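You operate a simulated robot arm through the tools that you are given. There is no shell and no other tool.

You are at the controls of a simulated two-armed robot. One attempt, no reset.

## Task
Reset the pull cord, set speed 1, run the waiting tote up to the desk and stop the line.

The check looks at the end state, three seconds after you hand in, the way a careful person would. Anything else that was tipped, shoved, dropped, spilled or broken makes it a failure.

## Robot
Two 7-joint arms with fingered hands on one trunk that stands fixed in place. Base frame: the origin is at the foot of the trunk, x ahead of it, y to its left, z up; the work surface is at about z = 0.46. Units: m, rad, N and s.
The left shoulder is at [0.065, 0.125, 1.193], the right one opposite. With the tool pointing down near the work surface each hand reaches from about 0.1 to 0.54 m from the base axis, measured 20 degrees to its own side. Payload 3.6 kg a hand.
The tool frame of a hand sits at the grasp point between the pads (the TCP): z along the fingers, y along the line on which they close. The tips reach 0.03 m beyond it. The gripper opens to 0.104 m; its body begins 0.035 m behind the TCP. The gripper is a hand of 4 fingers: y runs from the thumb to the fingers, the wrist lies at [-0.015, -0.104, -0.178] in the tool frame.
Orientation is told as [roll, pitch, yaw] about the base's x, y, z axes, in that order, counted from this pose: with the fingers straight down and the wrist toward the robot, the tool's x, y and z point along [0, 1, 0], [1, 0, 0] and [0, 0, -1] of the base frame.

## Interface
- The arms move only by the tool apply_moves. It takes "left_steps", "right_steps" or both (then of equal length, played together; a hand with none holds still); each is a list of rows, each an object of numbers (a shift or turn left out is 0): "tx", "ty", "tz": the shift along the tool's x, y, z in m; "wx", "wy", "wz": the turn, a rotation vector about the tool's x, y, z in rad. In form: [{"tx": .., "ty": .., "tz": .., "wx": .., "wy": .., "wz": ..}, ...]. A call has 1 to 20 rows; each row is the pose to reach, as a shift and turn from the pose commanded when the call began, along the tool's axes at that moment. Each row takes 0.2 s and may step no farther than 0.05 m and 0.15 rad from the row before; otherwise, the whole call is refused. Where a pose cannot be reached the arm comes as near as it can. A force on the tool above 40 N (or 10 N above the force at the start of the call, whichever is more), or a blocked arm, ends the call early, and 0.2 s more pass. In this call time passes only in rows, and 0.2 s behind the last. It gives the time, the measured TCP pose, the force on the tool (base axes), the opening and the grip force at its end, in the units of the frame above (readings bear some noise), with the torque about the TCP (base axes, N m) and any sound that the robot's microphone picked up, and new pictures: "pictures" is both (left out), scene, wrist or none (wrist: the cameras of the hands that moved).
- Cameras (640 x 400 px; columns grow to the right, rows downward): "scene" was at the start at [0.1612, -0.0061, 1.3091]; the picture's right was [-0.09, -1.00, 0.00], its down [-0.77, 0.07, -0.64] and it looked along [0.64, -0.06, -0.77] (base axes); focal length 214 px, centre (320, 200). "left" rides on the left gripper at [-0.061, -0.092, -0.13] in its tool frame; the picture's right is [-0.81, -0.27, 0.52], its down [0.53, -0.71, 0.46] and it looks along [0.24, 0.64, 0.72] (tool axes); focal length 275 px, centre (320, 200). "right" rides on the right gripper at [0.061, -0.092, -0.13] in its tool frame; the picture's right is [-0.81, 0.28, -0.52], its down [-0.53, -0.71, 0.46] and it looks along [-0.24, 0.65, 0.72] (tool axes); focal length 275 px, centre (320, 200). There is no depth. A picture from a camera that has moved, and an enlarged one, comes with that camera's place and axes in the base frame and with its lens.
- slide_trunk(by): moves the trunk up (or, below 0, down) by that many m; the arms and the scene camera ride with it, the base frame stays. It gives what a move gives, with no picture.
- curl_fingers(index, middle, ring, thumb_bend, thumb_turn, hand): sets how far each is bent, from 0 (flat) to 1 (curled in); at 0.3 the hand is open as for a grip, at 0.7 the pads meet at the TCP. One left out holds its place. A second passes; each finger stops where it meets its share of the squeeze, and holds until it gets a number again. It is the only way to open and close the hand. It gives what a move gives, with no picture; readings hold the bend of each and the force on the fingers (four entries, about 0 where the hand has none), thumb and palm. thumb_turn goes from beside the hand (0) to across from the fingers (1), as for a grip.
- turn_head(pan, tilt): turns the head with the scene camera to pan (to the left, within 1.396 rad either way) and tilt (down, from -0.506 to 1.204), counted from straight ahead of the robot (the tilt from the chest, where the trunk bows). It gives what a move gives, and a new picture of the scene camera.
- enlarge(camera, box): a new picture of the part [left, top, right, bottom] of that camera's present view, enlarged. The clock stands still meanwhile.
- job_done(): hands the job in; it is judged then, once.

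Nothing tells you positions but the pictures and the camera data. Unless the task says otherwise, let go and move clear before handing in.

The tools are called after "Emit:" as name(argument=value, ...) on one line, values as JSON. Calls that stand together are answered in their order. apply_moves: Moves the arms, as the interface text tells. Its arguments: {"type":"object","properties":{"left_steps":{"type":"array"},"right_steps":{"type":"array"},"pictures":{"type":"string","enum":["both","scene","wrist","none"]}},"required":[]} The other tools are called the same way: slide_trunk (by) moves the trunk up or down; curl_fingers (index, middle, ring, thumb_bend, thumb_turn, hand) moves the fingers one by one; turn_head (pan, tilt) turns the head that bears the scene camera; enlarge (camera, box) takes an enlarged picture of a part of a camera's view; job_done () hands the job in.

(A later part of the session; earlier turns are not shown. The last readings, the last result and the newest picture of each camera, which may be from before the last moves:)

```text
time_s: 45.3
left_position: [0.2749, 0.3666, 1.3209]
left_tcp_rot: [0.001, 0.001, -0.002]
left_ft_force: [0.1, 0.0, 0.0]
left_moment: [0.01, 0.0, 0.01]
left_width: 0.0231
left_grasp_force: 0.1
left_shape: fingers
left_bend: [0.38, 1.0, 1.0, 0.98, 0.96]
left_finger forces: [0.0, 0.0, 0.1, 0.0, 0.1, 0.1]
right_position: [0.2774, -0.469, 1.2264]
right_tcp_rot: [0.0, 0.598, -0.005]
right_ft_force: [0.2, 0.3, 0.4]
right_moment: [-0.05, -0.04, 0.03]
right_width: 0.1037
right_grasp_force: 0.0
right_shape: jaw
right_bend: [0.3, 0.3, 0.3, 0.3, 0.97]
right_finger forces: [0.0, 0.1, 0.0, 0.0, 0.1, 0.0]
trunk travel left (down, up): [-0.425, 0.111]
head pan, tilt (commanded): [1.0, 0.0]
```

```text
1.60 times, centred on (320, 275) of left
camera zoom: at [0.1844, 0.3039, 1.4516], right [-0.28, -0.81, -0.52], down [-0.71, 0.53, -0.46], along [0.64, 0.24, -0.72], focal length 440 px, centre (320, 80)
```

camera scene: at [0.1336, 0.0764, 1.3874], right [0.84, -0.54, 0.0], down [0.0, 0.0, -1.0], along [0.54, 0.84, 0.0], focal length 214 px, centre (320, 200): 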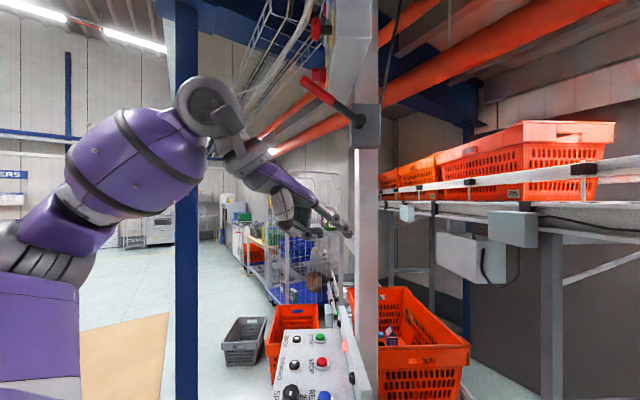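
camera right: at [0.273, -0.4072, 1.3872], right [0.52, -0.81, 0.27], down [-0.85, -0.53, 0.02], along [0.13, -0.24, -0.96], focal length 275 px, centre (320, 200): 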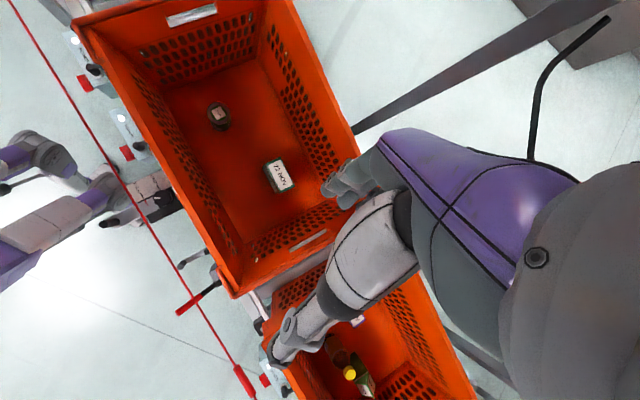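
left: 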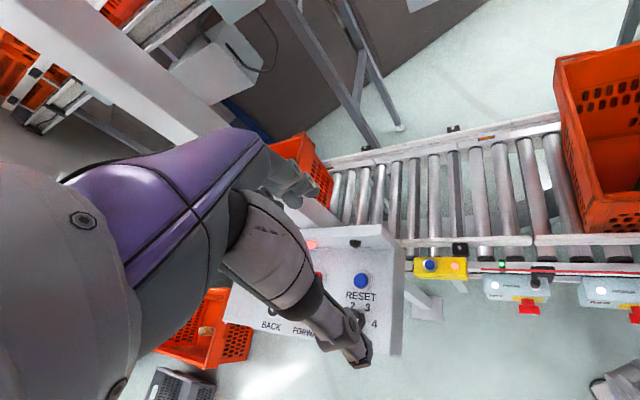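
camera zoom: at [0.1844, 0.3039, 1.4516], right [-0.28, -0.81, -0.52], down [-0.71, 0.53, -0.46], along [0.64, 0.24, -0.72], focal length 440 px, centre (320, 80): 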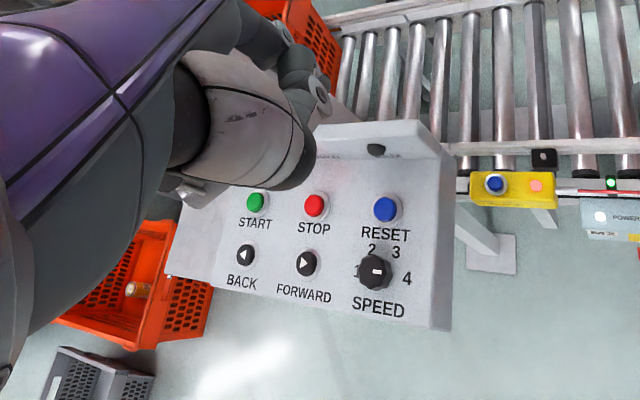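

Emit:
curl_fingers(hand="left", index=0.36)

Emit:
enlarge(camera="scene", box=[240, 160, 380, 280])

Emit:
turn_head(pan=1.0, tilt=0.3)

Emit:
enlarge(camera="scene", box=[240, 80, 380, 220])

```text
time_s: 46.3
left_position: [0.275, 0.3659, 1.3208]
left_tcp_rot: [-0.002, 0.001, -0.003]
left_ft_force: [-0.2, -0.3, 1.0]
left_moment: [0.02, -0.01, 0.04]
left_width: 0.0258
left_grasp_force: 0.0
left_shape: fingers
left_bend: [0.33, 1.0, 1.0, 0.98, 0.97]
left_finger forces: [0.0, 0.1, 0.0, 0.0, 0.0, 0.0]
right_position: [0.2778, -0.4689, 1.2262]
right_tcp_rot: [0.002, 0.6, -0.003]
right_ft_force: [-0.3, -0.5, 0.0]
right_moment: [-0.04, 0.02, -0.01]
right_width: 0.1039
right_grasp_force: 0.1
right_shape: jaw
right_bend: [0.3, 0.3, 0.3, 0.3, 0.97]
right_finger forces: [0.0, 0.0, 0.0, 0.0, 0.0, 0.0]
trunk travel left (down, up): [-0.425, 0.111]
head pan, tilt (commanded): [1.0, 0.0]
```

```text
3.33 times, centred on (310, 220) of scene
camera zoom: at [0.1335, 0.0764, 1.3875], right [0.84, -0.54, 0.0], down [0.0, 0.0, -1.0], along [0.54, 0.84, 0.0], focal length 715 px, centre (353, 133)
```

zoom: 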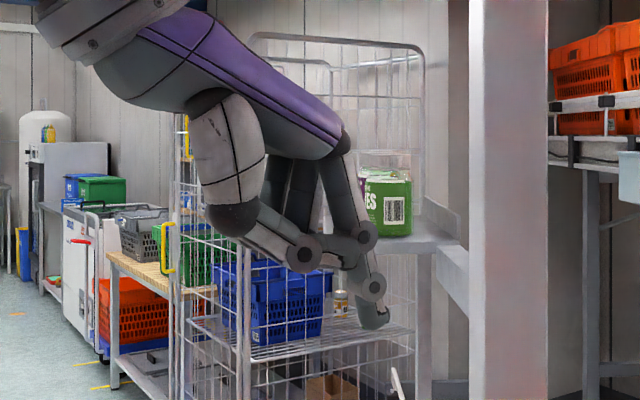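

```text
time_s: 47.1
left_position: [0.2753, 0.3663, 1.3206]
left_tcp_rot: [-0.001, 0.0, -0.002]
left_ft_force: [-1.2, -0.8, 0.6]
left_moment: [0.0, -0.01, -0.01]
left_width: 0.0256
left_grasp_force: 0.2
left_shape: fingers
left_bend: [0.33, 1.0, 1.0, 0.98, 0.97]
left_finger forces: [0.1, 0.0, 0.1, 0.0, 0.1, 0.1]
right_position: [0.2779, -0.4694, 1.2276]
right_tcp_rot: [0.001, 0.599, -0.004]
right_ft_force: [-0.5, -0.1, 0.0]
right_moment: [-0.03, 0.01, 0.0]
right_width: 0.1042
right_grasp_force: 0.0
right_shape: jaw
right_bend: [0.3, 0.3, 0.3, 0.3, 0.97]
right_finger forces: [0.0, 0.0, 0.0, 0.0, 0.1, 0.0]
trunk travel left (down, up): [-0.425, 0.111]
head pan, tilt (commanded): [1.0, 0.3]
camera scene: at [0.1353, 0.0792, 1.3598], right [0.84, -0.54, 0.0], down [-0.16, -0.25, -0.96], along [0.52, 0.8, -0.29], focal length 214 px, centre (320, 200)
```

scene: 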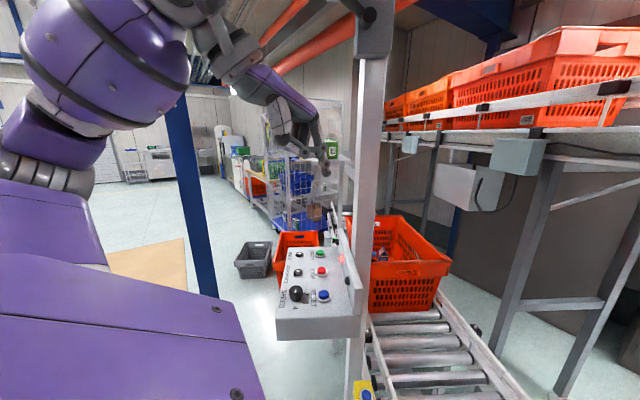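

```text
2.86 times, centred on (310, 150) of scene
camera zoom: at [0.1353, 0.0792, 1.3598], right [0.84, -0.54, 0.0], down [-0.16, -0.25, -0.96], along [0.52, 0.8, -0.29], focal length 613 px, centre (349, 343)
```

zoom: 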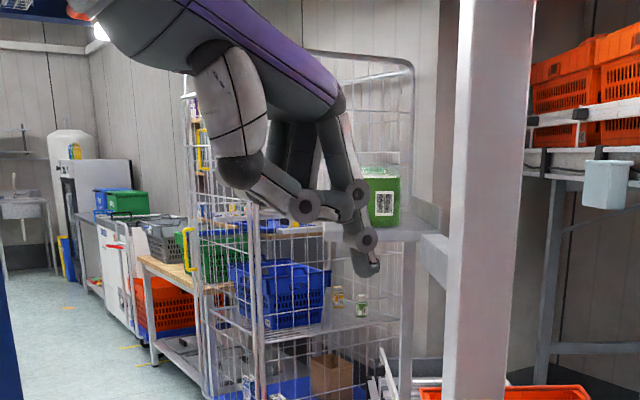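

Emit:
enlarge(camera="left", box=[250, 120, 410, 220])

```text
4.00 times, centred on (330, 170) of left
camera zoom: at [0.1844, 0.3038, 1.4516], right [-0.28, -0.81, -0.52], down [-0.71, 0.53, -0.46], along [0.64, 0.24, -0.72], focal length 1101 px, centre (280, 320)
```

zoom: 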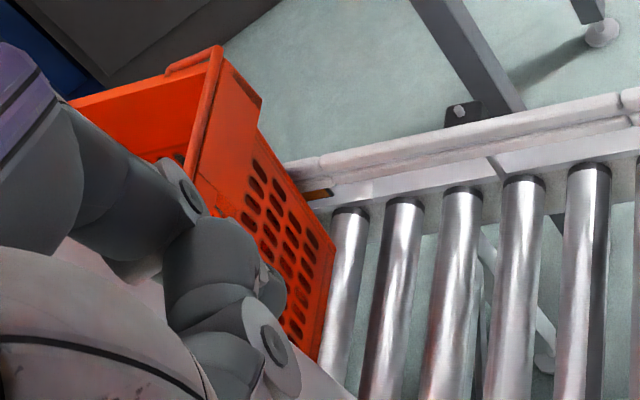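

The pointing finger's exact tip is uncertain; a closed pinch has a known tip just beyond the TCP, so I'll use that as the poker.

Emit:
curl_fingers(hand="left", index=0.3, middle=0.3, ring=0.3, thumb_bend=0.3, thumb_turn=1.0)

Emit:
curl_fingers(hand="left", index=0.7, middle=0.7, ring=0.7, thumb_bend=0.7, thumb_turn=1.0)

Emit:
enlarge(camera="scene", box=[240, 80, 380, 220])

Emit:
enlarge(camera="left", box=[200, 100, 520, 300])

```text
time_s: 48.1
left_position: [0.2754, 0.3662, 1.3211]
left_tcp_rot: [-0.001, 0.0, -0.002]
left_ft_force: [-0.1, -0.1, -0.3]
left_moment: [-0.01, -0.01, -0.02]
left_width: 0.1024
left_grasp_force: 0.1
left_shape: fingers
left_bend: [0.3, 0.3, 0.3, 0.3, 0.98]
left_finger forces: [0.0, 0.1, 0.0, 0.0, 0.1, 0.1]
right_position: [0.2777, -0.4696, 1.2273]
right_tcp_rot: [-0.001, 0.598, -0.002]
right_ft_force: [0.1, 0.5, 0.0]
right_moment: [0.0, -0.01, 0.01]
right_width: 0.1038
right_grasp_force: 0.1
right_shape: jaw
right_bend: [0.3, 0.3, 0.3, 0.3, 0.97]
right_finger forces: [0.1, 0.1, 0.0, 0.0, 0.0, 0.1]
trunk travel left (down, up): [-0.425, 0.111]
head pan, tilt (commanded): [1.0, 0.3]
```

```text
time_s: 49.1
left_position: [0.2758, 0.3669, 1.321]
left_tcp_rot: [-0.001, 0.001, -0.004]
left_ft_force: [0.0, 0.0, -0.1]
left_moment: [0.0, 0.01, 0.02]
left_width: 0.0018
left_grasp_force: 0.0
left_shape: fingers
left_bend: [0.7, 0.7, 0.7, 0.7, 1.0]
left_finger forces: [0.0, 0.0, 0.0, 0.0, 0.1, 0.0]
right_position: [0.2781, -0.4688, 1.2272]
right_tcp_rot: [0.001, 0.599, -0.002]
right_ft_force: [0.1, -0.8, 0.2]
right_moment: [0.0, 0.01, -0.01]
right_width: 0.1041
right_grasp_force: 0.1
right_shape: jaw
right_bend: [0.3, 0.3, 0.3, 0.3, 0.97]
right_finger forces: [0.0, 0.0, 0.0, 0.0, 0.1, 0.1]
trunk travel left (down, up): [-0.425, 0.111]
head pan, tilt (commanded): [1.0, 0.3]
```

```text
2.86 times, centred on (310, 150) of scene
camera zoom: at [0.1353, 0.0792, 1.3597], right [0.84, -0.54, 0.0], down [-0.16, -0.25, -0.96], along [0.52, 0.8, -0.3], focal length 613 px, centre (349, 343)
```

zoom: 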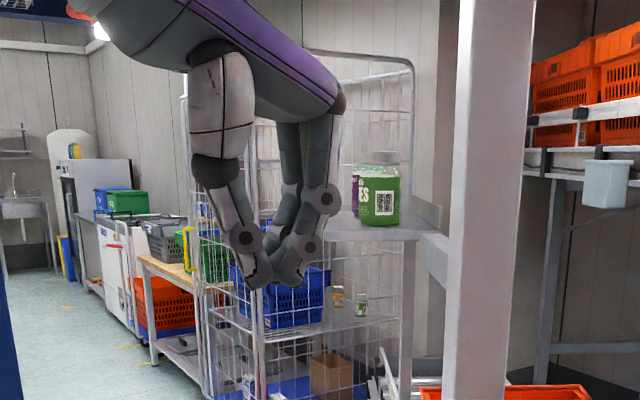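

```text
2.00 times, centred on (360, 200) of left
camera zoom: at [0.1844, 0.3039, 1.4516], right [-0.28, -0.81, -0.52], down [-0.71, 0.53, -0.46], along [0.64, 0.24, -0.72], focal length 551 px, centre (240, 200)
```

zoom: 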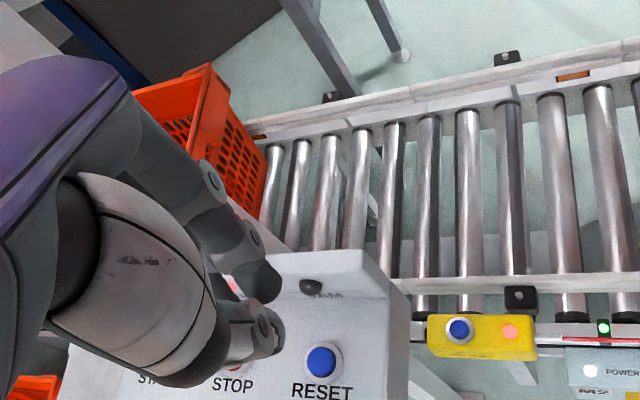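

Pinch is set and matches the TCP geometry. The panel's corner overhangs close to the cord-reset button on the left-arm side, so I'll use the right hand for it, coming from the right: pinch the right hand and bring it over in the clear.

Emit:
curl_fingers(hand="right", index=0.7, middle=0.7, ring=0.7, thumb_bend=0.7, thumb_turn=1.0)

Emit:
apply_moves(right_steps=[{"tx": 0.03, "tz": -0.01, "wx": -0.1}, {"tx": 0.07, "tz": -0.02, "wx": -0.2}, {"tx": 0.11, "tz": -0.03, "wx": -0.3}, {"tx": 0.15, "tz": -0.04, "wx": -0.4}, {"tx": 0.19, "tz": -0.05, "wx": -0.5}, {"tx": 0.23, "tz": -0.05, "wx": -0.6}], pictures="none")

```text
time_s: 50.1
left_position: [0.2755, 0.3658, 1.3215]
left_tcp_rot: [-0.001, 0.0, -0.001]
left_ft_force: [0.4, 0.0, -0.3]
left_moment: [-0.01, 0.01, -0.03]
left_width: 0.0013
left_grasp_force: 0.1
left_shape: fingers
left_bend: [0.7, 0.7, 0.7, 0.7, 1.0]
left_finger forces: [0.0, 0.1, 0.0, 0.0, 0.0, 0.0]
right_position: [0.2783, -0.4688, 1.2272]
right_tcp_rot: [0.0, 0.598, -0.004]
right_ft_force: [0.2, -0.2, -0.6]
right_moment: [0.0, 0.02, 0.0]
right_width: 0.0017
right_grasp_force: 0.1
right_shape: fingers
right_bend: [0.7, 0.7, 0.7, 0.7, 1.0]
right_finger forces: [0.1, 0.0, 0.0, 0.0, 0.1, 0.0]
trunk travel left (down, up): [-0.425, 0.111]
head pan, tilt (commanded): [1.0, 0.3]
```

```text
time_s: 51.5
left_position: [0.274, 0.3664, 1.3215]
left_tcp_rot: [0.0, 0.001, -0.002]
left_ft_force: [-0.6, 0.6, 0.0]
left_moment: [-0.03, 0.0, -0.02]
left_width: 0.0016
left_grasp_force: 0.1
left_shape: fingers
left_bend: [0.7, 0.7, 0.7, 0.7, 1.0]
left_finger forces: [0.0, 0.0, 0.0, 0.0, 0.1, 0.1]
right_position: [0.3037, -0.239, 1.2625]
right_tcp_rot: [-0.001, -0.002, -0.003]
right_ft_force: [-1.1, 0.2, 0.0]
right_moment: [0.04, -0.01, 0.0]
right_width: 0.0015
right_grasp_force: 0.1
right_shape: fingers
right_bend: [0.7, 0.7, 0.7, 0.7, 1.0]
right_finger forces: [0.0, 0.1, 0.0, 0.1, 0.1, 0.0]
trunk travel left (down, up): [-0.425, 0.111]
head pan, tilt (commanded): [1.0, 0.3]
```

Emit:
apply_moves(right_steps=[{"tx": 0.034, "ty": 0.012, "tz": 0.02, "wz": -0.06}, {"tx": 0.068, "ty": 0.024, "tz": 0.04, "wz": -0.12}, {"tx": 0.102, "ty": 0.036, "tz": 0.06, "wz": -0.18}, {"tx": 0.136, "ty": 0.048, "tz": 0.08, "wz": -0.24}, {"tx": 0.17, "ty": 0.06, "tz": 0.1, "wz": -0.3}, {"tx": 0.204, "ty": 0.07, "tz": 0.12, "wz": -0.36}, {"tx": 0.238, "ty": 0.08, "tz": 0.14, "wz": -0.42}, {"tx": 0.272, "ty": 0.09, "tz": 0.16, "wz": -0.48}, {"tx": 0.306, "ty": 0.1, "tz": 0.18, "wz": -0.54}, {"tx": 0.34, "ty": 0.116, "tz": 0.2, "wz": -0.6}], pictures="wrist")

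Emit:
turn_head(pan=0.5, tilt=0.7)

```text
time_s: 53.7
left_position: [0.2747, 0.3643, 1.3223]
left_tcp_rot: [0.002, 0.001, -0.001]
left_ft_force: [0.5, -0.7, -0.4]
left_moment: [-0.01, 0.01, -0.01]
left_width: 0.0013
left_grasp_force: 0.0
left_shape: fingers
left_bend: [0.7, 0.7, 0.7, 0.7, 1.0]
left_finger forces: [0.1, 0.0, 0.0, 0.0, 0.0, 0.0]
right_position: [0.4061, 0.0143, 1.074]
right_tcp_rot: [0.0, -0.001, 0.602]
right_ft_force: [-0.1, 0.2, 0.6]
right_moment: [0.02, -0.01, -0.04]
right_width: 0.0015
right_grasp_force: 0.0
right_shape: fingers
right_bend: [0.7, 0.7, 0.7, 0.7, 1.0]
right_finger forces: [0.1, 0.0, 0.0, 0.0, 0.0, 0.0]
right hand out of reach, approached as far as the arm can: row 8, 9, 10
trunk travel left (down, up): [-0.425, 0.111]
head pan, tilt (commanded): [1.0, 0.3]
camera right: at [0.2956, 0.0126, 1.2037], right [0.68, -0.51, 0.52], down [-0.29, -0.84, -0.46], along [0.67, 0.16, -0.72], focal length 275 px, centre (320, 200)
```

right: 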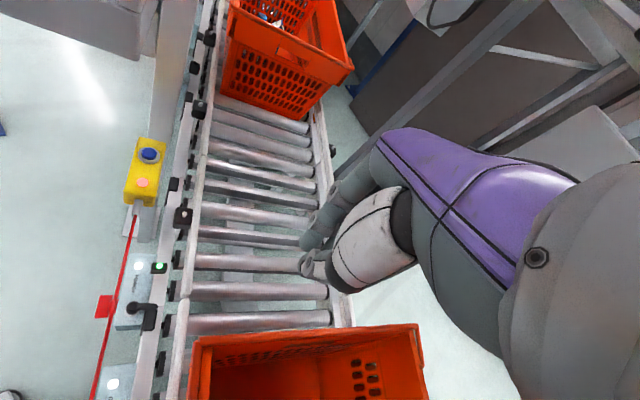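

```text
time_s: 54.6
left_position: [0.275, 0.366, 1.3215]
left_tcp_rot: [0.0, 0.0, -0.002]
left_ft_force: [0.2, 0.7, -0.1]
left_moment: [0.02, -0.02, -0.01]
left_width: 0.0015
left_grasp_force: 0.0
left_shape: fingers
left_bend: [0.7, 0.7, 0.7, 0.7, 1.0]
left_finger forces: [0.0, 0.1, 0.0, 0.1, 0.0, 0.0]
right_position: [0.4054, 0.0152, 1.0724]
right_tcp_rot: [0.0, 0.0, 0.599]
right_ft_force: [1.1, 0.0, -0.2]
right_moment: [0.02, 0.0, 0.0]
right_width: 0.0013
right_grasp_force: 0.0
right_shape: fingers
right_bend: [0.7, 0.7, 0.7, 0.7, 1.0]
right_finger forces: [0.0, 0.0, 0.0, 0.1, 0.1, 0.1]
trunk travel left (down, up): [-0.425, 0.111]
head pan, tilt (commanded): [0.499, 0.7]
camera scene: at [0.1594, 0.0413, 1.3237], right [0.48, -0.88, 0.0], down [-0.56, -0.31, -0.77], along [0.67, 0.37, -0.64], focal length 214 px, centre (320, 200)
```

scene: 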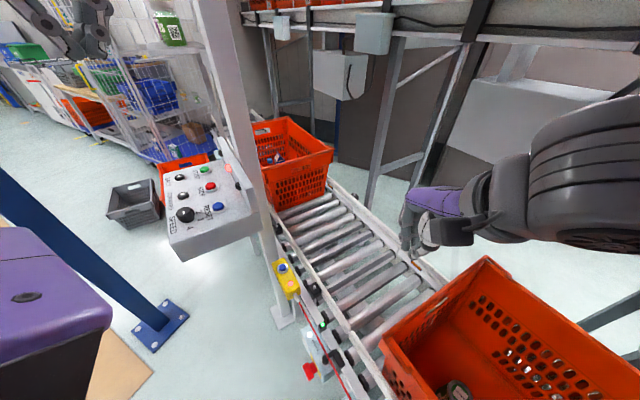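

The right arm can't cross that far left, so I retract it and use the left hand with the wrist turned to come from the right side of the panel.

Emit:
apply_moves(right_steps=[{"tx": -0.035, "ty": 0.0, "tz": -0.02, "wz": 0.06}, {"tx": -0.07, "ty": 0.0, "tz": -0.04, "wz": 0.12}, {"tx": -0.105, "ty": 0.0, "tz": -0.06, "wz": 0.18}, {"tx": -0.14, "ty": 0.0, "tz": -0.08, "wz": 0.24}, {"tx": -0.175, "ty": 0.0, "tz": -0.1, "wz": 0.3}, {"tx": -0.21, "ty": 0.0, "tz": -0.12, "wz": 0.36}, {"tx": -0.245, "ty": 0.0, "tz": -0.14, "wz": 0.42}, {"tx": -0.28, "ty": 0.0, "tz": -0.16, "wz": 0.5}, {"tx": -0.31, "ty": 0.0, "tz": -0.18, "wz": 0.6}], pictures="none")

Emit:
apply_moves(left_steps=[{"tx": -0.018, "ty": 0.016, "tz": 0.02, "wz": -0.1}, {"tx": -0.036, "ty": 0.032, "tz": 0.04, "wz": -0.2}, {"tx": -0.054, "ty": 0.048, "tz": 0.06, "wz": -0.3}, {"tx": -0.072, "ty": 0.064, "tz": 0.08, "wz": -0.4}, {"tx": -0.09, "ty": 0.08, "tz": 0.1, "wz": -0.5}, {"tx": -0.11, "ty": 0.096, "tz": 0.125, "wz": -0.6}, {"tx": -0.13, "ty": 0.112, "tz": 0.15, "wz": -0.7}, {"tx": -0.146, "ty": 0.126, "tz": 0.17, "wz": -0.8}], pictures="both")

```text
time_s: 56.6
left_position: [0.2749, 0.3658, 1.3212]
left_tcp_rot: [0.001, 0.001, -0.002]
left_ft_force: [0.3, 0.2, 0.5]
left_moment: [-0.03, -0.04, 0.01]
left_width: 0.0016
left_grasp_force: 0.1
left_shape: fingers
left_bend: [0.7, 0.7, 0.7, 0.7, 1.0]
left_finger forces: [0.0, 0.0, 0.0, 0.1, 0.0, 0.0]
right_position: [0.579, -0.2431, 1.2501]
right_tcp_rot: [0.0, 0.001, -0.002]
right_ft_force: [0.5, 1.3, -1.3]
right_moment: [0.0, -0.01, 0.01]
right_width: 0.0012
right_grasp_force: 0.1
right_shape: fingers
right_bend: [0.7, 0.7, 0.7, 0.7, 1.0]
right_finger forces: [0.0, 0.0, 0.0, 0.0, 0.0, 0.0]
trunk travel left (down, up): [-0.425, 0.111]
head pan, tilt (commanded): [0.499, 0.7]
```

```text
time_s: 58.4
left_position: [0.4018, 0.2173, 1.1505]
left_tcp_rot: [0.003, -0.001, 0.799]
left_ft_force: [0.4, -0.7, -0.2]
left_moment: [0.01, 0.03, -0.01]
left_width: 0.0013
left_grasp_force: 0.1
left_shape: fingers
left_bend: [0.7, 0.7, 0.7, 0.7, 1.0]
left_finger forces: [0.0, 0.1, 0.1, 0.1, 0.1, 0.0]
right_position: [0.5792, -0.2418, 1.2506]
right_tcp_rot: [-0.001, 0.0, -0.002]
right_ft_force: [-0.2, 0.4, -1.0]
right_moment: [0.02, -0.01, 0.01]
right_width: 0.0013
right_grasp_force: 0.0
right_shape: fingers
right_bend: [0.7, 0.7, 0.7, 0.7, 1.0]
right_finger forces: [0.0, 0.0, 0.0, 0.1, 0.1, 0.0]
trunk travel left (down, up): [-0.425, 0.111]
head pan, tilt (commanded): [0.499, 0.7]
camera scene: at [0.1609, 0.0415, 1.3233], right [0.48, -0.88, 0.0], down [-0.57, -0.31, -0.76], along [0.67, 0.37, -0.65], focal length 214 px, centre (320, 200)
camera left: at [0.3834, 0.1084, 1.2812], right [0.39, -0.76, -0.52], down [-0.88, -0.14, -0.45], along [0.27, 0.63, -0.72], focal length 275 px, centre (320, 200)
```

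scene: 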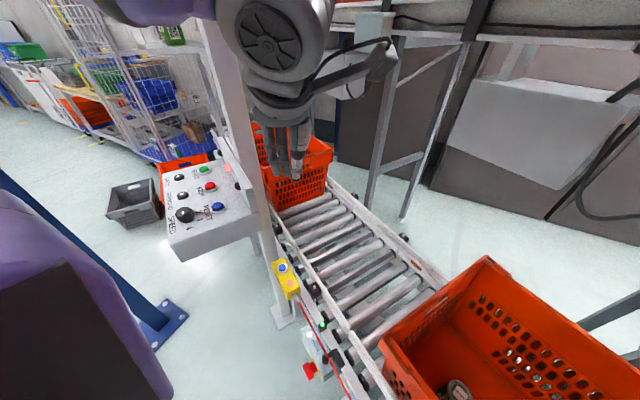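
left: 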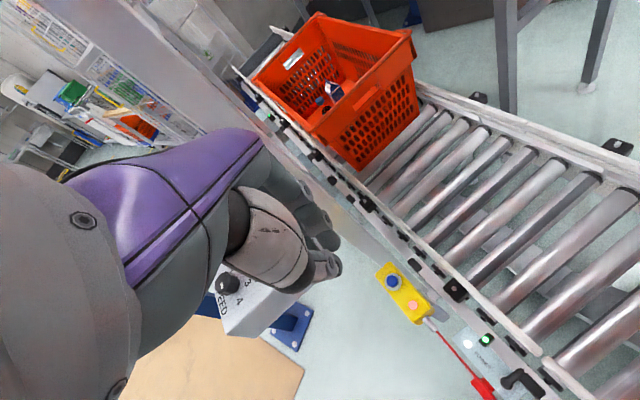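

Emit:
apply_moves(left_steps=[{"tx": 0.001, "ty": 0.005, "tz": 0.04}, {"tx": 0.002, "ty": 0.01, "tz": 0.08}, {"tx": 0.003, "ty": 0.015, "tz": 0.12}, {"tx": 0.004, "ty": 0.02, "tz": 0.16}, {"tx": 0.005, "ty": 0.025, "tz": 0.2}, {"tx": 0.006, "ty": 0.03, "tz": 0.24}, {"tx": 0.0066, "ty": 0.0354, "tz": 0.28}], pictures="both")

```text
time_s: 60.0
left_position: [0.4167, 0.2522, 0.871]
left_tcp_rot: [-0.001, -0.001, 0.8]
left_ft_force: [-0.7, -0.7, 0.5]
left_moment: [0.0, -0.01, 0.0]
left_width: 0.0017
left_grasp_force: 0.1
left_shape: fingers
left_bend: [0.7, 0.7, 0.7, 0.7, 1.0]
left_finger forces: [0.0, 0.0, 0.0, 0.0, 0.0, 0.0]
right_position: [0.5788, -0.2424, 1.2507]
right_tcp_rot: [-0.001, 0.001, -0.002]
right_ft_force: [-0.1, 0.8, 0.4]
right_moment: [0.03, 0.01, -0.01]
right_width: 0.0013
right_grasp_force: 0.0
right_shape: fingers
right_bend: [0.7, 0.7, 0.7, 0.7, 1.0]
right_finger forces: [0.0, 0.0, 0.0, 0.1, 0.0, 0.1]
trunk travel left (down, up): [-0.425, 0.111]
head pan, tilt (commanded): [0.499, 0.7]
camera scene: at [0.1598, 0.0418, 1.3235], right [0.48, -0.88, 0.0], down [-0.57, -0.31, -0.76], along [0.67, 0.37, -0.64], focal length 214 px, centre (320, 200)
camera left: at [0.399, 0.1434, 1.0006], right [0.39, -0.76, -0.52], down [-0.88, -0.14, -0.46], along [0.28, 0.63, -0.72], focal length 275 px, centre (320, 200)
```

scene: 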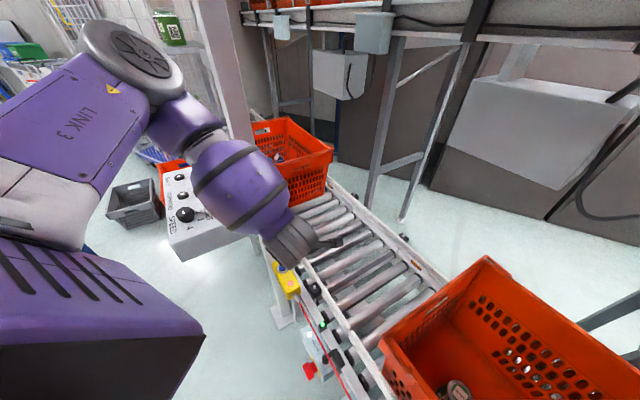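
left: 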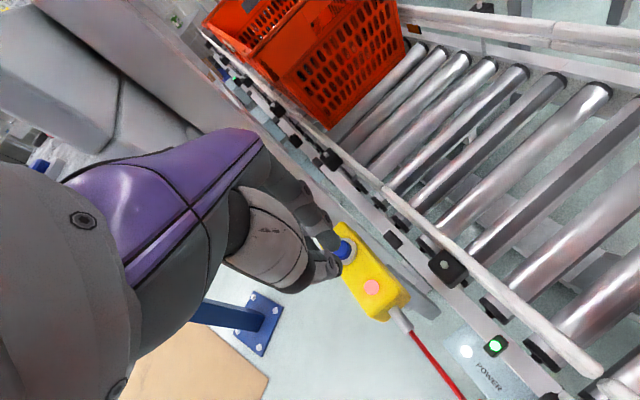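

Emit:
apply_moves(left_steps=[{"tx": 0.01, "ty": 0.018, "tz": 0.015}, {"tx": 0.019, "ty": 0.037, "tz": 0.03}, {"tx": 0.029, "ty": 0.055, "tz": 0.045}, {"tx": 0.038, "ty": 0.0734, "tz": 0.06}], pictures="both")

Emit:
enlarge(camera="left", box=[250, 180, 450, 330])

Emit:
enlarge(camera="scene", box=[200, 180, 360, 320])

```text
time_s: 61.2
left_position: [0.4488, 0.3189, 0.8156]
left_tcp_rot: [-0.015, 0.009, 0.775]
left_ft_force: [11.0, -23.7, -6.4]
left_moment: [1.48, 0.75, 0.0]
left_width: 0.0015
left_grasp_force: 13.9
left_shape: fingers
left_bend: [0.7, 0.7, 0.7, 0.7, 1.0]
left_finger forces: [0.0, 0.0, 0.0, 0.0, 0.1, 26.7]
right_position: [0.5785, -0.2419, 1.252]
right_tcp_rot: [0.002, -0.001, -0.003]
right_ft_force: [0.0, 0.0, 0.2]
right_moment: [-0.04, -0.03, -0.06]
right_width: 0.0011
right_grasp_force: 0.1
right_shape: fingers
right_bend: [0.7, 0.7, 0.7, 0.7, 1.0]
right_finger forces: [0.0, 0.0, 0.0, 0.0, 0.1, 0.0]
trunk travel left (down, up): [-0.425, 0.111]
head pan, tilt (commanded): [0.499, 0.7]
stopped in row 4 (left hand): the force on the tool passed its limit at 44 N (the readings are from after the stop); the commanded pose is now the measured one
camera scene: at [0.16, 0.0415, 1.3235], right [0.48, -0.88, 0.0], down [-0.57, -0.31, -0.76], along [0.67, 0.37, -0.64], focal length 214 px, centre (320, 200)
camera left: at [0.4268, 0.2123, 0.9469], right [0.37, -0.78, -0.5], down [-0.88, -0.13, -0.46], along [0.29, 0.61, -0.73], focal length 275 px, centre (320, 200)
```

scene: 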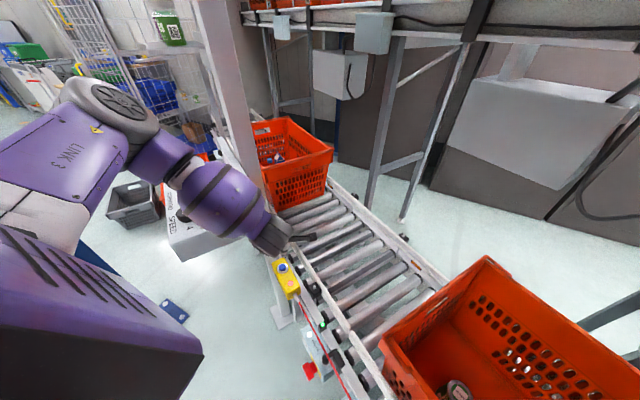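
left: 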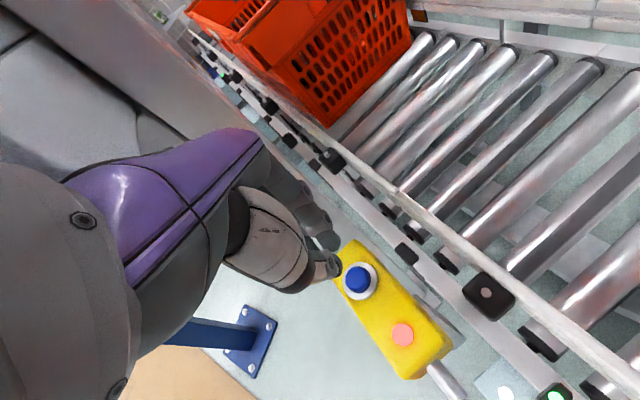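

```text
2.67 times, centred on (350, 255) of left
camera zoom: at [0.4268, 0.2123, 0.9469], right [0.37, -0.78, -0.5], down [-0.88, -0.13, -0.46], along [0.29, 0.61, -0.73], focal length 734 px, centre (240, 53)
```

zoom: 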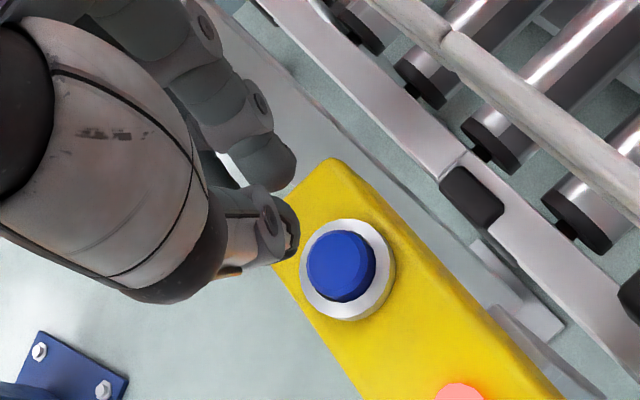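

```text
2.86 times, centred on (280, 250) of scene
camera zoom: at [0.16, 0.0415, 1.3235], right [0.48, -0.88, 0.0], down [-0.57, -0.31, -0.76], along [0.67, 0.37, -0.64], focal length 613 px, centre (434, 57)
```

zoom: 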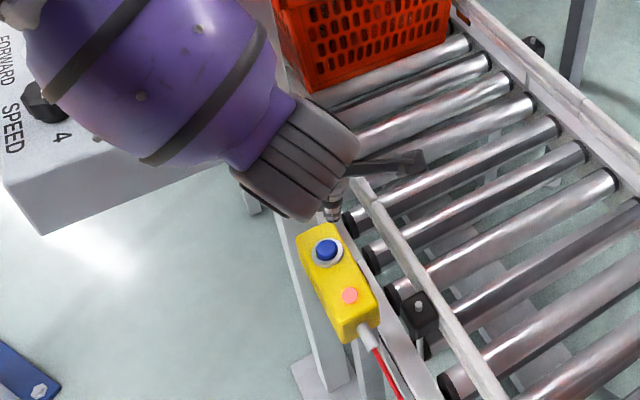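

The hand's side touched the panel's corner (force stop); the fingertips are nearly above the button (button ≈ [0.447, 0.324, 0.723]). I back off right away and tilt the hand so that its upper part leans away to the right.

Emit:
apply_moves(left_steps=[{"tx": -0.0355, "ty": -0.0138}, {"tx": -0.0355, "ty": -0.0138, "wx": -0.05, "wy": 0.13}, {"tx": -0.0355, "ty": -0.0138, "wx": -0.1, "wy": 0.26}, {"tx": -0.0355, "ty": -0.0138, "wx": -0.145, "wy": 0.375}], pictures="both")

```text
time_s: 62.2
left_position: [0.463, 0.2885, 0.8155]
left_tcp_rot: [0.373, -0.138, 0.759]
left_ft_force: [0.3, 0.1, 0.4]
left_moment: [-0.03, 0.01, -0.02]
left_width: 0.0014
left_grasp_force: 0.0
left_shape: fingers
left_bend: [0.7, 0.7, 0.7, 0.7, 1.0]
left_finger forces: [0.0, 0.0, 0.0, 0.0, 0.0, 0.0]
right_position: [0.5783, -0.2424, 1.2511]
right_tcp_rot: [0.001, 0.0, -0.001]
right_ft_force: [0.5, -0.4, 0.5]
right_moment: [0.0, 0.02, -0.01]
right_width: 0.0011
right_grasp_force: 0.1
right_shape: fingers
right_bend: [0.7, 0.7, 0.7, 0.7, 1.0]
right_finger forces: [0.1, 0.1, 0.0, 0.0, 0.0, 0.0]
trunk travel left (down, up): [-0.425, 0.111]
head pan, tilt (commanded): [0.499, 0.7]
camera scene: at [0.1597, 0.0414, 1.3236], right [0.48, -0.88, 0.0], down [-0.57, -0.31, -0.76], along [0.67, 0.37, -0.64], focal length 214 px, centre (320, 200)
camera left: at [0.4606, 0.1397, 0.9006], right [0.27, -0.53, -0.81], down [-0.95, 0.02, -0.33], along [0.18, 0.85, -0.49], focal length 275 px, centre (320, 200)
```

scene: 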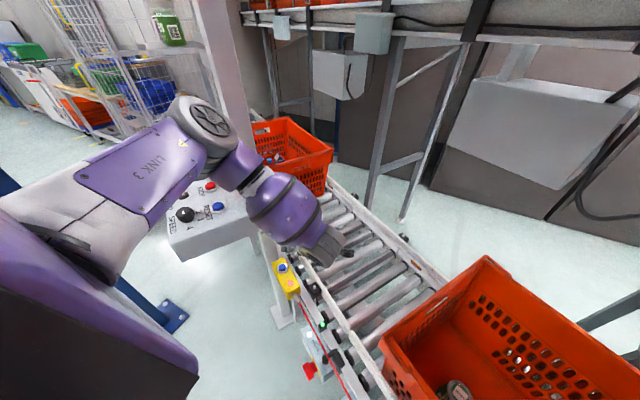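
left: 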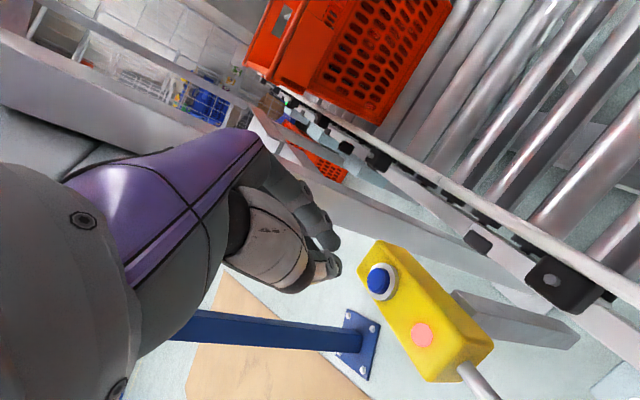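

Emit:
apply_moves(left_steps=[{"tx": 0.004, "ty": 0.0025, "tz": 0.02}, {"tx": 0.008, "ty": 0.005, "tz": 0.04}, {"tx": 0.011, "ty": 0.0071, "tz": 0.0568}], pictures="both")

Emit:
enlarge(camera="left", box=[280, 180, 480, 330])

Emit:
enlarge(camera="scene", box=[200, 180, 360, 320])

```text
time_s: 63.0
left_position: [0.4534, 0.3209, 0.7686]
left_tcp_rot: [0.371, -0.139, 0.76]
left_ft_force: [0.7, 0.3, 0.1]
left_moment: [-0.04, 0.02, -0.02]
left_width: 0.0015
left_grasp_force: 0.2
left_shape: fingers
left_bend: [0.7, 0.7, 0.7, 0.7, 1.0]
left_finger forces: [0.0, 0.0, 0.0, 0.0, 0.0, 0.0]
right_position: [0.5791, -0.2415, 1.251]
right_tcp_rot: [-0.001, -0.001, -0.001]
right_ft_force: [0.9, -0.5, 0.1]
right_moment: [-0.03, 0.02, 0.02]
right_width: 0.0013
right_grasp_force: 0.1
right_shape: fingers
right_bend: [0.7, 0.7, 0.7, 0.7, 1.0]
right_finger forces: [0.0, 0.0, 0.1, 0.0, 0.0, 0.0]
trunk travel left (down, up): [-0.425, 0.111]
head pan, tilt (commanded): [0.499, 0.7]
camera scene: at [0.1597, 0.0412, 1.3236], right [0.48, -0.88, 0.0], down [-0.57, -0.31, -0.76], along [0.67, 0.37, -0.64], focal length 214 px, centre (320, 200)
camera left: at [0.4505, 0.1719, 0.8538], right [0.27, -0.53, -0.81], down [-0.94, 0.01, -0.33], along [0.18, 0.85, -0.49], focal length 275 px, centre (320, 200)
```

scene: 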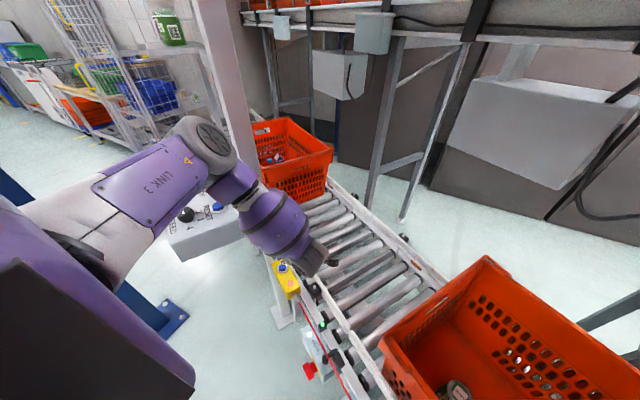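
left: 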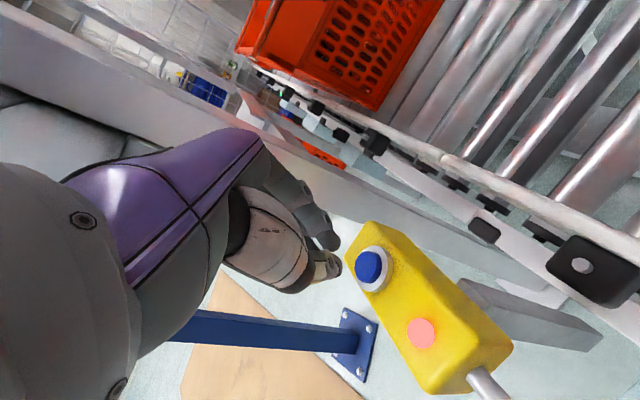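

```text
2.67 times, centred on (380, 255) of left
camera zoom: at [0.4505, 0.1719, 0.8538], right [0.27, -0.53, -0.81], down [-0.94, 0.01, -0.33], along [0.18, 0.85, -0.49], focal length 734 px, centre (160, 53)
```

zoom: 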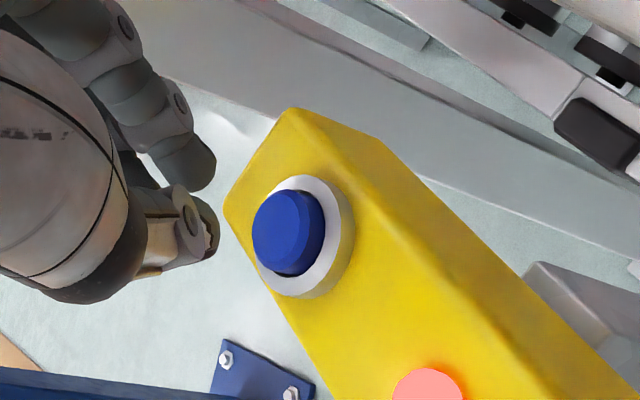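

```text
2.86 times, centred on (280, 250) of scene
camera zoom: at [0.1597, 0.0412, 1.3236], right [0.48, -0.88, 0.0], down [-0.57, -0.31, -0.76], along [0.67, 0.37, -0.64], focal length 613 px, centre (434, 57)
```

zoom: 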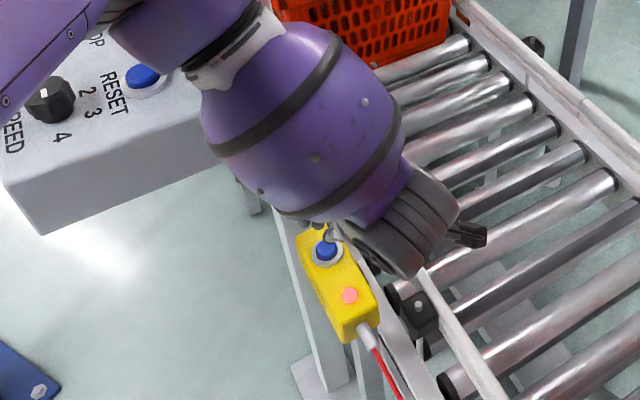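

The tip hovers about 3 cm above the button. I press straight down in small steps.

Emit:
apply_moves(left_steps=[{"tx": -0.0072, "ty": -0.0028, "tz": 0.0184}, {"tx": -0.0115, "ty": -0.0044, "tz": 0.0295}, {"tx": -0.0137, "ty": -0.0052, "tz": 0.035}], pictures="wrist")

Emit:
enlarge(camera="left", box=[280, 180, 480, 330])

```text
time_s: 63.8
left_position: [0.4475, 0.3313, 0.7561]
left_tcp_rot: [0.37, -0.138, 0.759]
left_ft_force: [0.1, -0.7, -0.1]
left_moment: [0.02, 0.0, -0.02]
left_width: 0.0013
left_grasp_force: 0.2
left_shape: fingers
left_bend: [0.7, 0.7, 0.7, 0.7, 1.0]
left_finger forces: [0.1, 0.0, 0.0, 0.0, 0.0, 0.1]
left hand out of reach, approached as far as the arm can: row 1, 2, 3
right_position: [0.5789, -0.2426, 1.251]
right_tcp_rot: [0.0, -0.001, -0.001]
right_ft_force: [0.3, 0.5, 0.6]
right_moment: [0.01, -0.01, -0.06]
right_width: 0.0015
right_grasp_force: 0.1
right_shape: fingers
right_bend: [0.7, 0.7, 0.7, 0.7, 1.0]
right_finger forces: [0.0, 0.1, 0.1, 0.0, 0.0, 0.0]
trunk travel left (down, up): [-0.425, 0.111]
head pan, tilt (commanded): [0.499, 0.7]
camera left: at [0.4446, 0.183, 0.8421], right [0.27, -0.53, -0.81], down [-0.94, 0.02, -0.33], along [0.19, 0.85, -0.49], focal length 275 px, centre (320, 200)
```

left: 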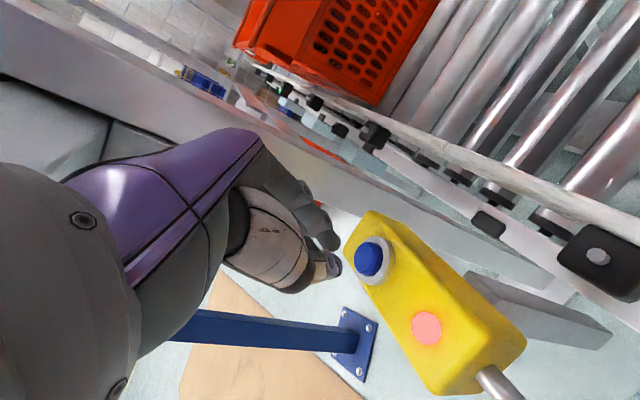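

```text
2.67 times, centred on (380, 255) of left
camera zoom: at [0.4446, 0.183, 0.8421], right [0.27, -0.53, -0.81], down [-0.94, 0.02, -0.33], along [0.19, 0.85, -0.49], focal length 734 px, centre (160, 53)
```

zoom: 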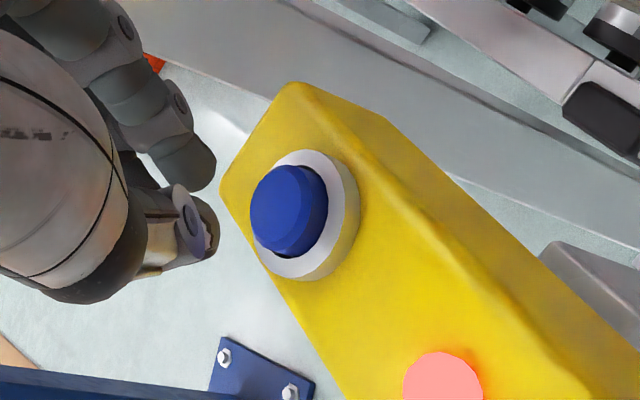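

The arm hit a joint limit just above the button because of the tilt. I'll go back to the right, untilt at the low height (below the panel), and come in again.

Emit:
apply_moves(left_steps=[{"tx": -0.021, "ty": -0.009, "tz": -0.015}, {"tx": -0.042, "ty": -0.018, "tz": -0.03}, {"tx": -0.042, "ty": -0.018, "tz": -0.03, "wx": 0.05, "wy": -0.13}, {"tx": -0.042, "ty": -0.018, "tz": -0.03, "wx": 0.1, "wy": -0.26}, {"tx": -0.042, "ty": -0.018, "tz": -0.03, "wx": 0.13, "wy": -0.34}], pictures="both")

```text
time_s: 65.0
left_position: [0.4687, 0.2789, 0.7637]
left_tcp_rot: [0.024, -0.01, 0.785]
left_ft_force: [0.5, -0.7, -1.6]
left_moment: [-0.01, -0.01, 0.03]
left_width: 0.0015
left_grasp_force: 0.0
left_shape: fingers
left_bend: [0.7, 0.7, 0.7, 0.7, 1.0]
left_finger forces: [0.0, 0.0, 0.0, 0.0, 0.0, 0.0]
left hand out of reach, approached as far as the arm can: row 1, 2, 3
right_position: [0.5795, -0.2431, 1.2513]
right_tcp_rot: [0.0, 0.0, -0.001]
right_ft_force: [0.7, 0.0, 0.5]
right_moment: [0.01, -0.01, 0.01]
right_width: 0.0009
right_grasp_force: 0.0
right_shape: fingers
right_bend: [0.7, 0.7, 0.7, 0.7, 1.0]
right_finger forces: [0.1, 0.0, 0.1, 0.0, 0.0, 0.1]
trunk travel left (down, up): [-0.425, 0.111]
head pan, tilt (commanded): [0.499, 0.7]
camera scene: at [0.1594, 0.0413, 1.3236], right [0.48, -0.88, 0.0], down [-0.57, -0.31, -0.76], along [0.67, 0.37, -0.64], focal length 214 px, centre (320, 200)
camera left: at [0.4492, 0.1661, 0.8919], right [0.37, -0.75, -0.54], down [-0.89, -0.12, -0.45], along [0.28, 0.65, -0.71], focal length 275 px, centre (320, 200)
```

scene: 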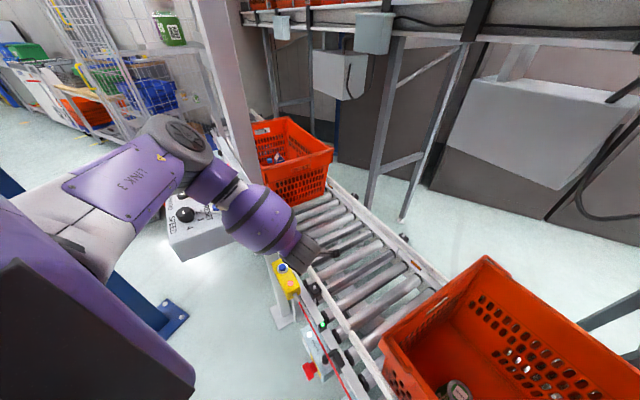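
left: 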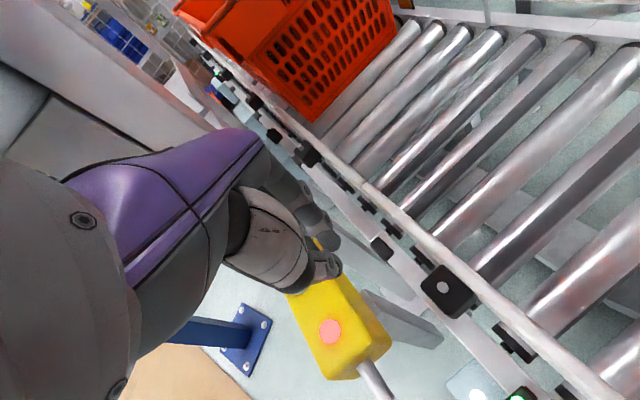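

Emit:
apply_moves(left_steps=[{"tx": 0.0165, "ty": 0.007, "tz": 0.003}, {"tx": 0.033, "ty": 0.0145, "tz": 0.005}, {"tx": 0.0493, "ty": 0.0215, "tz": 0.007}], pictures="both")

Emit:
enlarge(camera="scene", box=[200, 180, 360, 320])

Emit:
enlarge(camera="left", box=[250, 180, 450, 330])

```text
time_s: 65.8
left_position: [0.4472, 0.3308, 0.7597]
left_tcp_rot: [0.026, -0.011, 0.785]
left_ft_force: [-0.3, -0.3, 0.6]
left_moment: [-0.04, -0.01, -0.02]
left_width: 0.0013
left_grasp_force: 0.1
left_shape: fingers
left_bend: [0.7, 0.7, 0.7, 0.7, 1.0]
left_finger forces: [0.1, 0.0, 0.1, 0.0, 0.0, 0.0]
right_position: [0.5781, -0.2422, 1.2521]
right_tcp_rot: [-0.001, -0.001, -0.003]
right_ft_force: [-0.7, -0.1, -0.5]
right_moment: [0.0, 0.01, -0.02]
right_width: 0.0014
right_grasp_force: 0.0
right_shape: fingers
right_bend: [0.7, 0.7, 0.7, 0.7, 1.0]
right_finger forces: [0.0, 0.0, 0.0, 0.0, 0.0, 0.0]
trunk travel left (down, up): [-0.425, 0.111]
head pan, tilt (commanded): [0.499, 0.7]
camera scene: at [0.1591, 0.0417, 1.3236], right [0.48, -0.88, 0.0], down [-0.57, -0.31, -0.77], along [0.67, 0.37, -0.64], focal length 214 px, centre (320, 200)
camera left: at [0.4278, 0.2175, 0.8871], right [0.37, -0.75, -0.54], down [-0.89, -0.12, -0.45], along [0.28, 0.65, -0.71], focal length 275 px, centre (320, 200)
```

scene: 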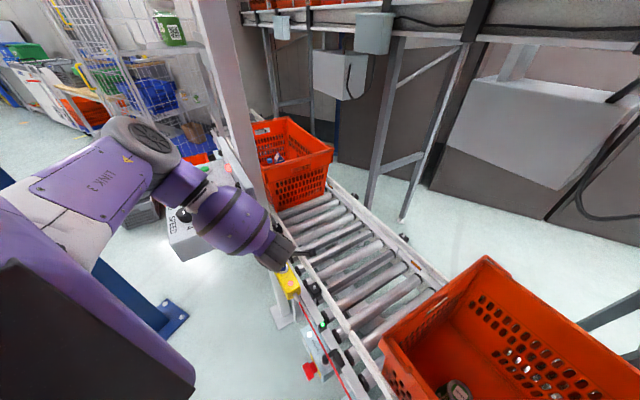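
left: 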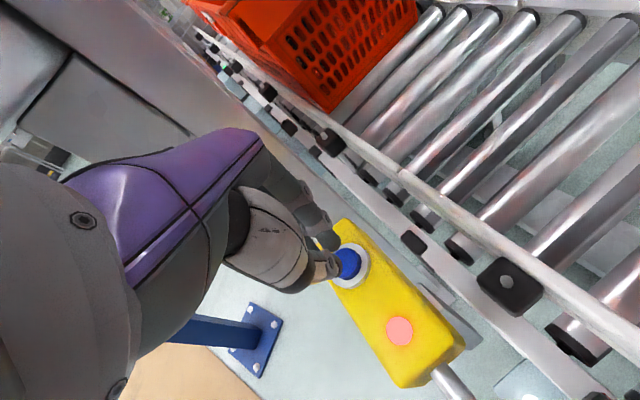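

```text
2.86 times, centred on (280, 250) of scene
camera zoom: at [0.1591, 0.0417, 1.3236], right [0.48, -0.88, 0.0], down [-0.57, -0.31, -0.77], along [0.67, 0.37, -0.64], focal length 613 px, centre (434, 57)
```

zoom: 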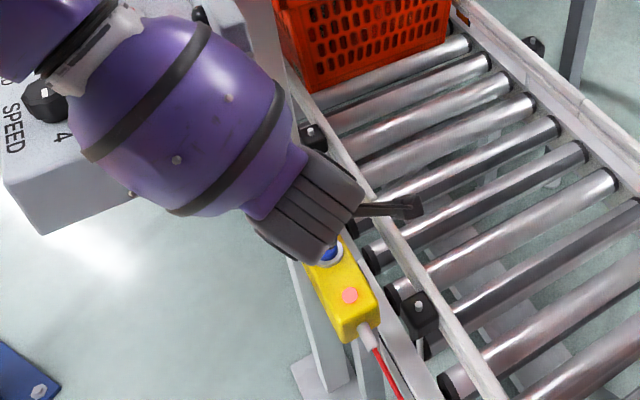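

```text
2.67 times, centred on (350, 255) of left
camera zoom: at [0.4278, 0.2175, 0.8871], right [0.37, -0.75, -0.54], down [-0.89, -0.12, -0.45], along [0.28, 0.65, -0.71], focal length 734 px, centre (240, 53)
```

zoom: 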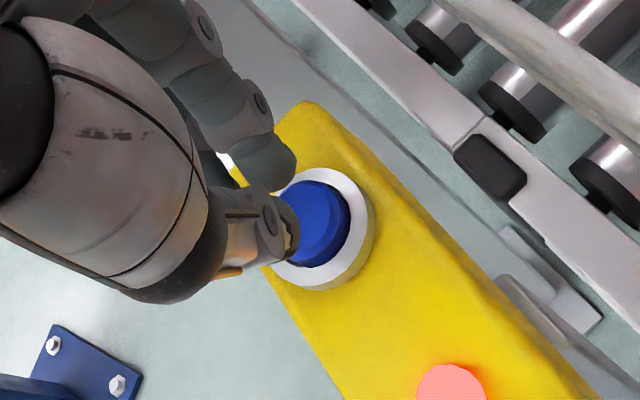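

Aligned above the button within a few millimetres, no contact. Pressing straight down now.

Emit:
apply_moves(left_steps=[{"tz": 0.012, "ty": 0.001}, {"tz": 0.02, "ty": 0.002}, {"tz": 0.026, "ty": 0.002}], pictures="wrist")

```text
time_s: 66.6
left_position: [0.4493, 0.3314, 0.7333]
left_tcp_rot: [0.026, -0.012, 0.785]
left_ft_force: [0.1, 0.4, 0.7]
left_moment: [0.03, -0.02, 0.0]
left_width: 0.0013
left_grasp_force: 0.4
left_shape: fingers
left_bend: [0.7, 0.7, 0.7, 0.7, 1.0]
left_finger forces: [0.1, 0.7, 0.0, 0.0, 0.0, 0.0]
right_position: [0.578, -0.2434, 1.2504]
right_tcp_rot: [0.001, -0.002, -0.001]
right_ft_force: [-0.7, -0.1, -0.7]
right_moment: [0.0, 0.01, -0.03]
right_width: 0.0013
right_grasp_force: 0.1
right_shape: fingers
right_bend: [0.7, 0.7, 0.7, 0.7, 1.0]
right_finger forces: [0.0, 0.0, 0.0, 0.0, 0.1, 0.0]
trunk travel left (down, up): [-0.425, 0.111]
head pan, tilt (commanded): [0.499, 0.7]
camera left: at [0.4303, 0.2192, 0.8609], right [0.37, -0.75, -0.54], down [-0.89, -0.12, -0.45], along [0.28, 0.65, -0.71], focal length 275 px, centre (320, 200)
```

left: 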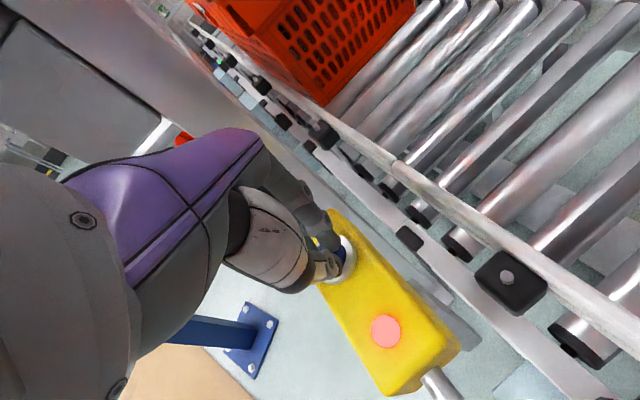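

Emit:
apply_moves(left_steps=[{"tz": 0.006}, {"tz": 0.01}], pictures="wrist")

```text
time_s: 67.2
left_position: [0.4516, 0.3333, 0.7267]
left_tcp_rot: [0.025, -0.02, 0.788]
left_ft_force: [0.5, 6.2, 27.5]
left_moment: [0.37, -0.15, 0.03]
left_width: 0.0002
left_grasp_force: 13.4
left_shape: fingers
left_bend: [0.71, 0.71, 0.7, 0.7, 1.0]
left_finger forces: [22.2, 5.3, 0.0, 0.0, 0.0, 0.1]
right_position: [0.5762, -0.2434, 1.2527]
right_tcp_rot: [0.0, -0.001, -0.002]
right_ft_force: [-0.5, -0.1, 0.2]
right_moment: [0.0, -0.02, -0.02]
right_width: 0.0011
right_grasp_force: 0.0
right_shape: fingers
right_bend: [0.7, 0.7, 0.7, 0.7, 1.0]
right_finger forces: [0.0, 0.1, 0.1, 0.1, 0.0, 0.0]
trunk travel left (down, up): [-0.425, 0.111]
head pan, tilt (commanded): [0.499, 0.7]
heard: click
camera left: at [0.4313, 0.2197, 0.8532], right [0.38, -0.75, -0.54], down [-0.88, -0.12, -0.46], along [0.28, 0.65, -0.7], focal length 275 px, centre (320, 200)
```

left: 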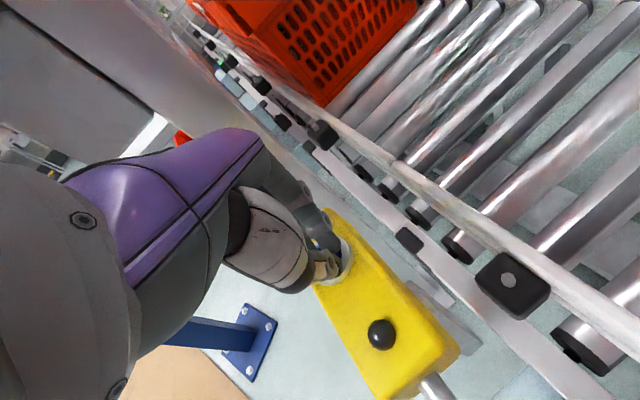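

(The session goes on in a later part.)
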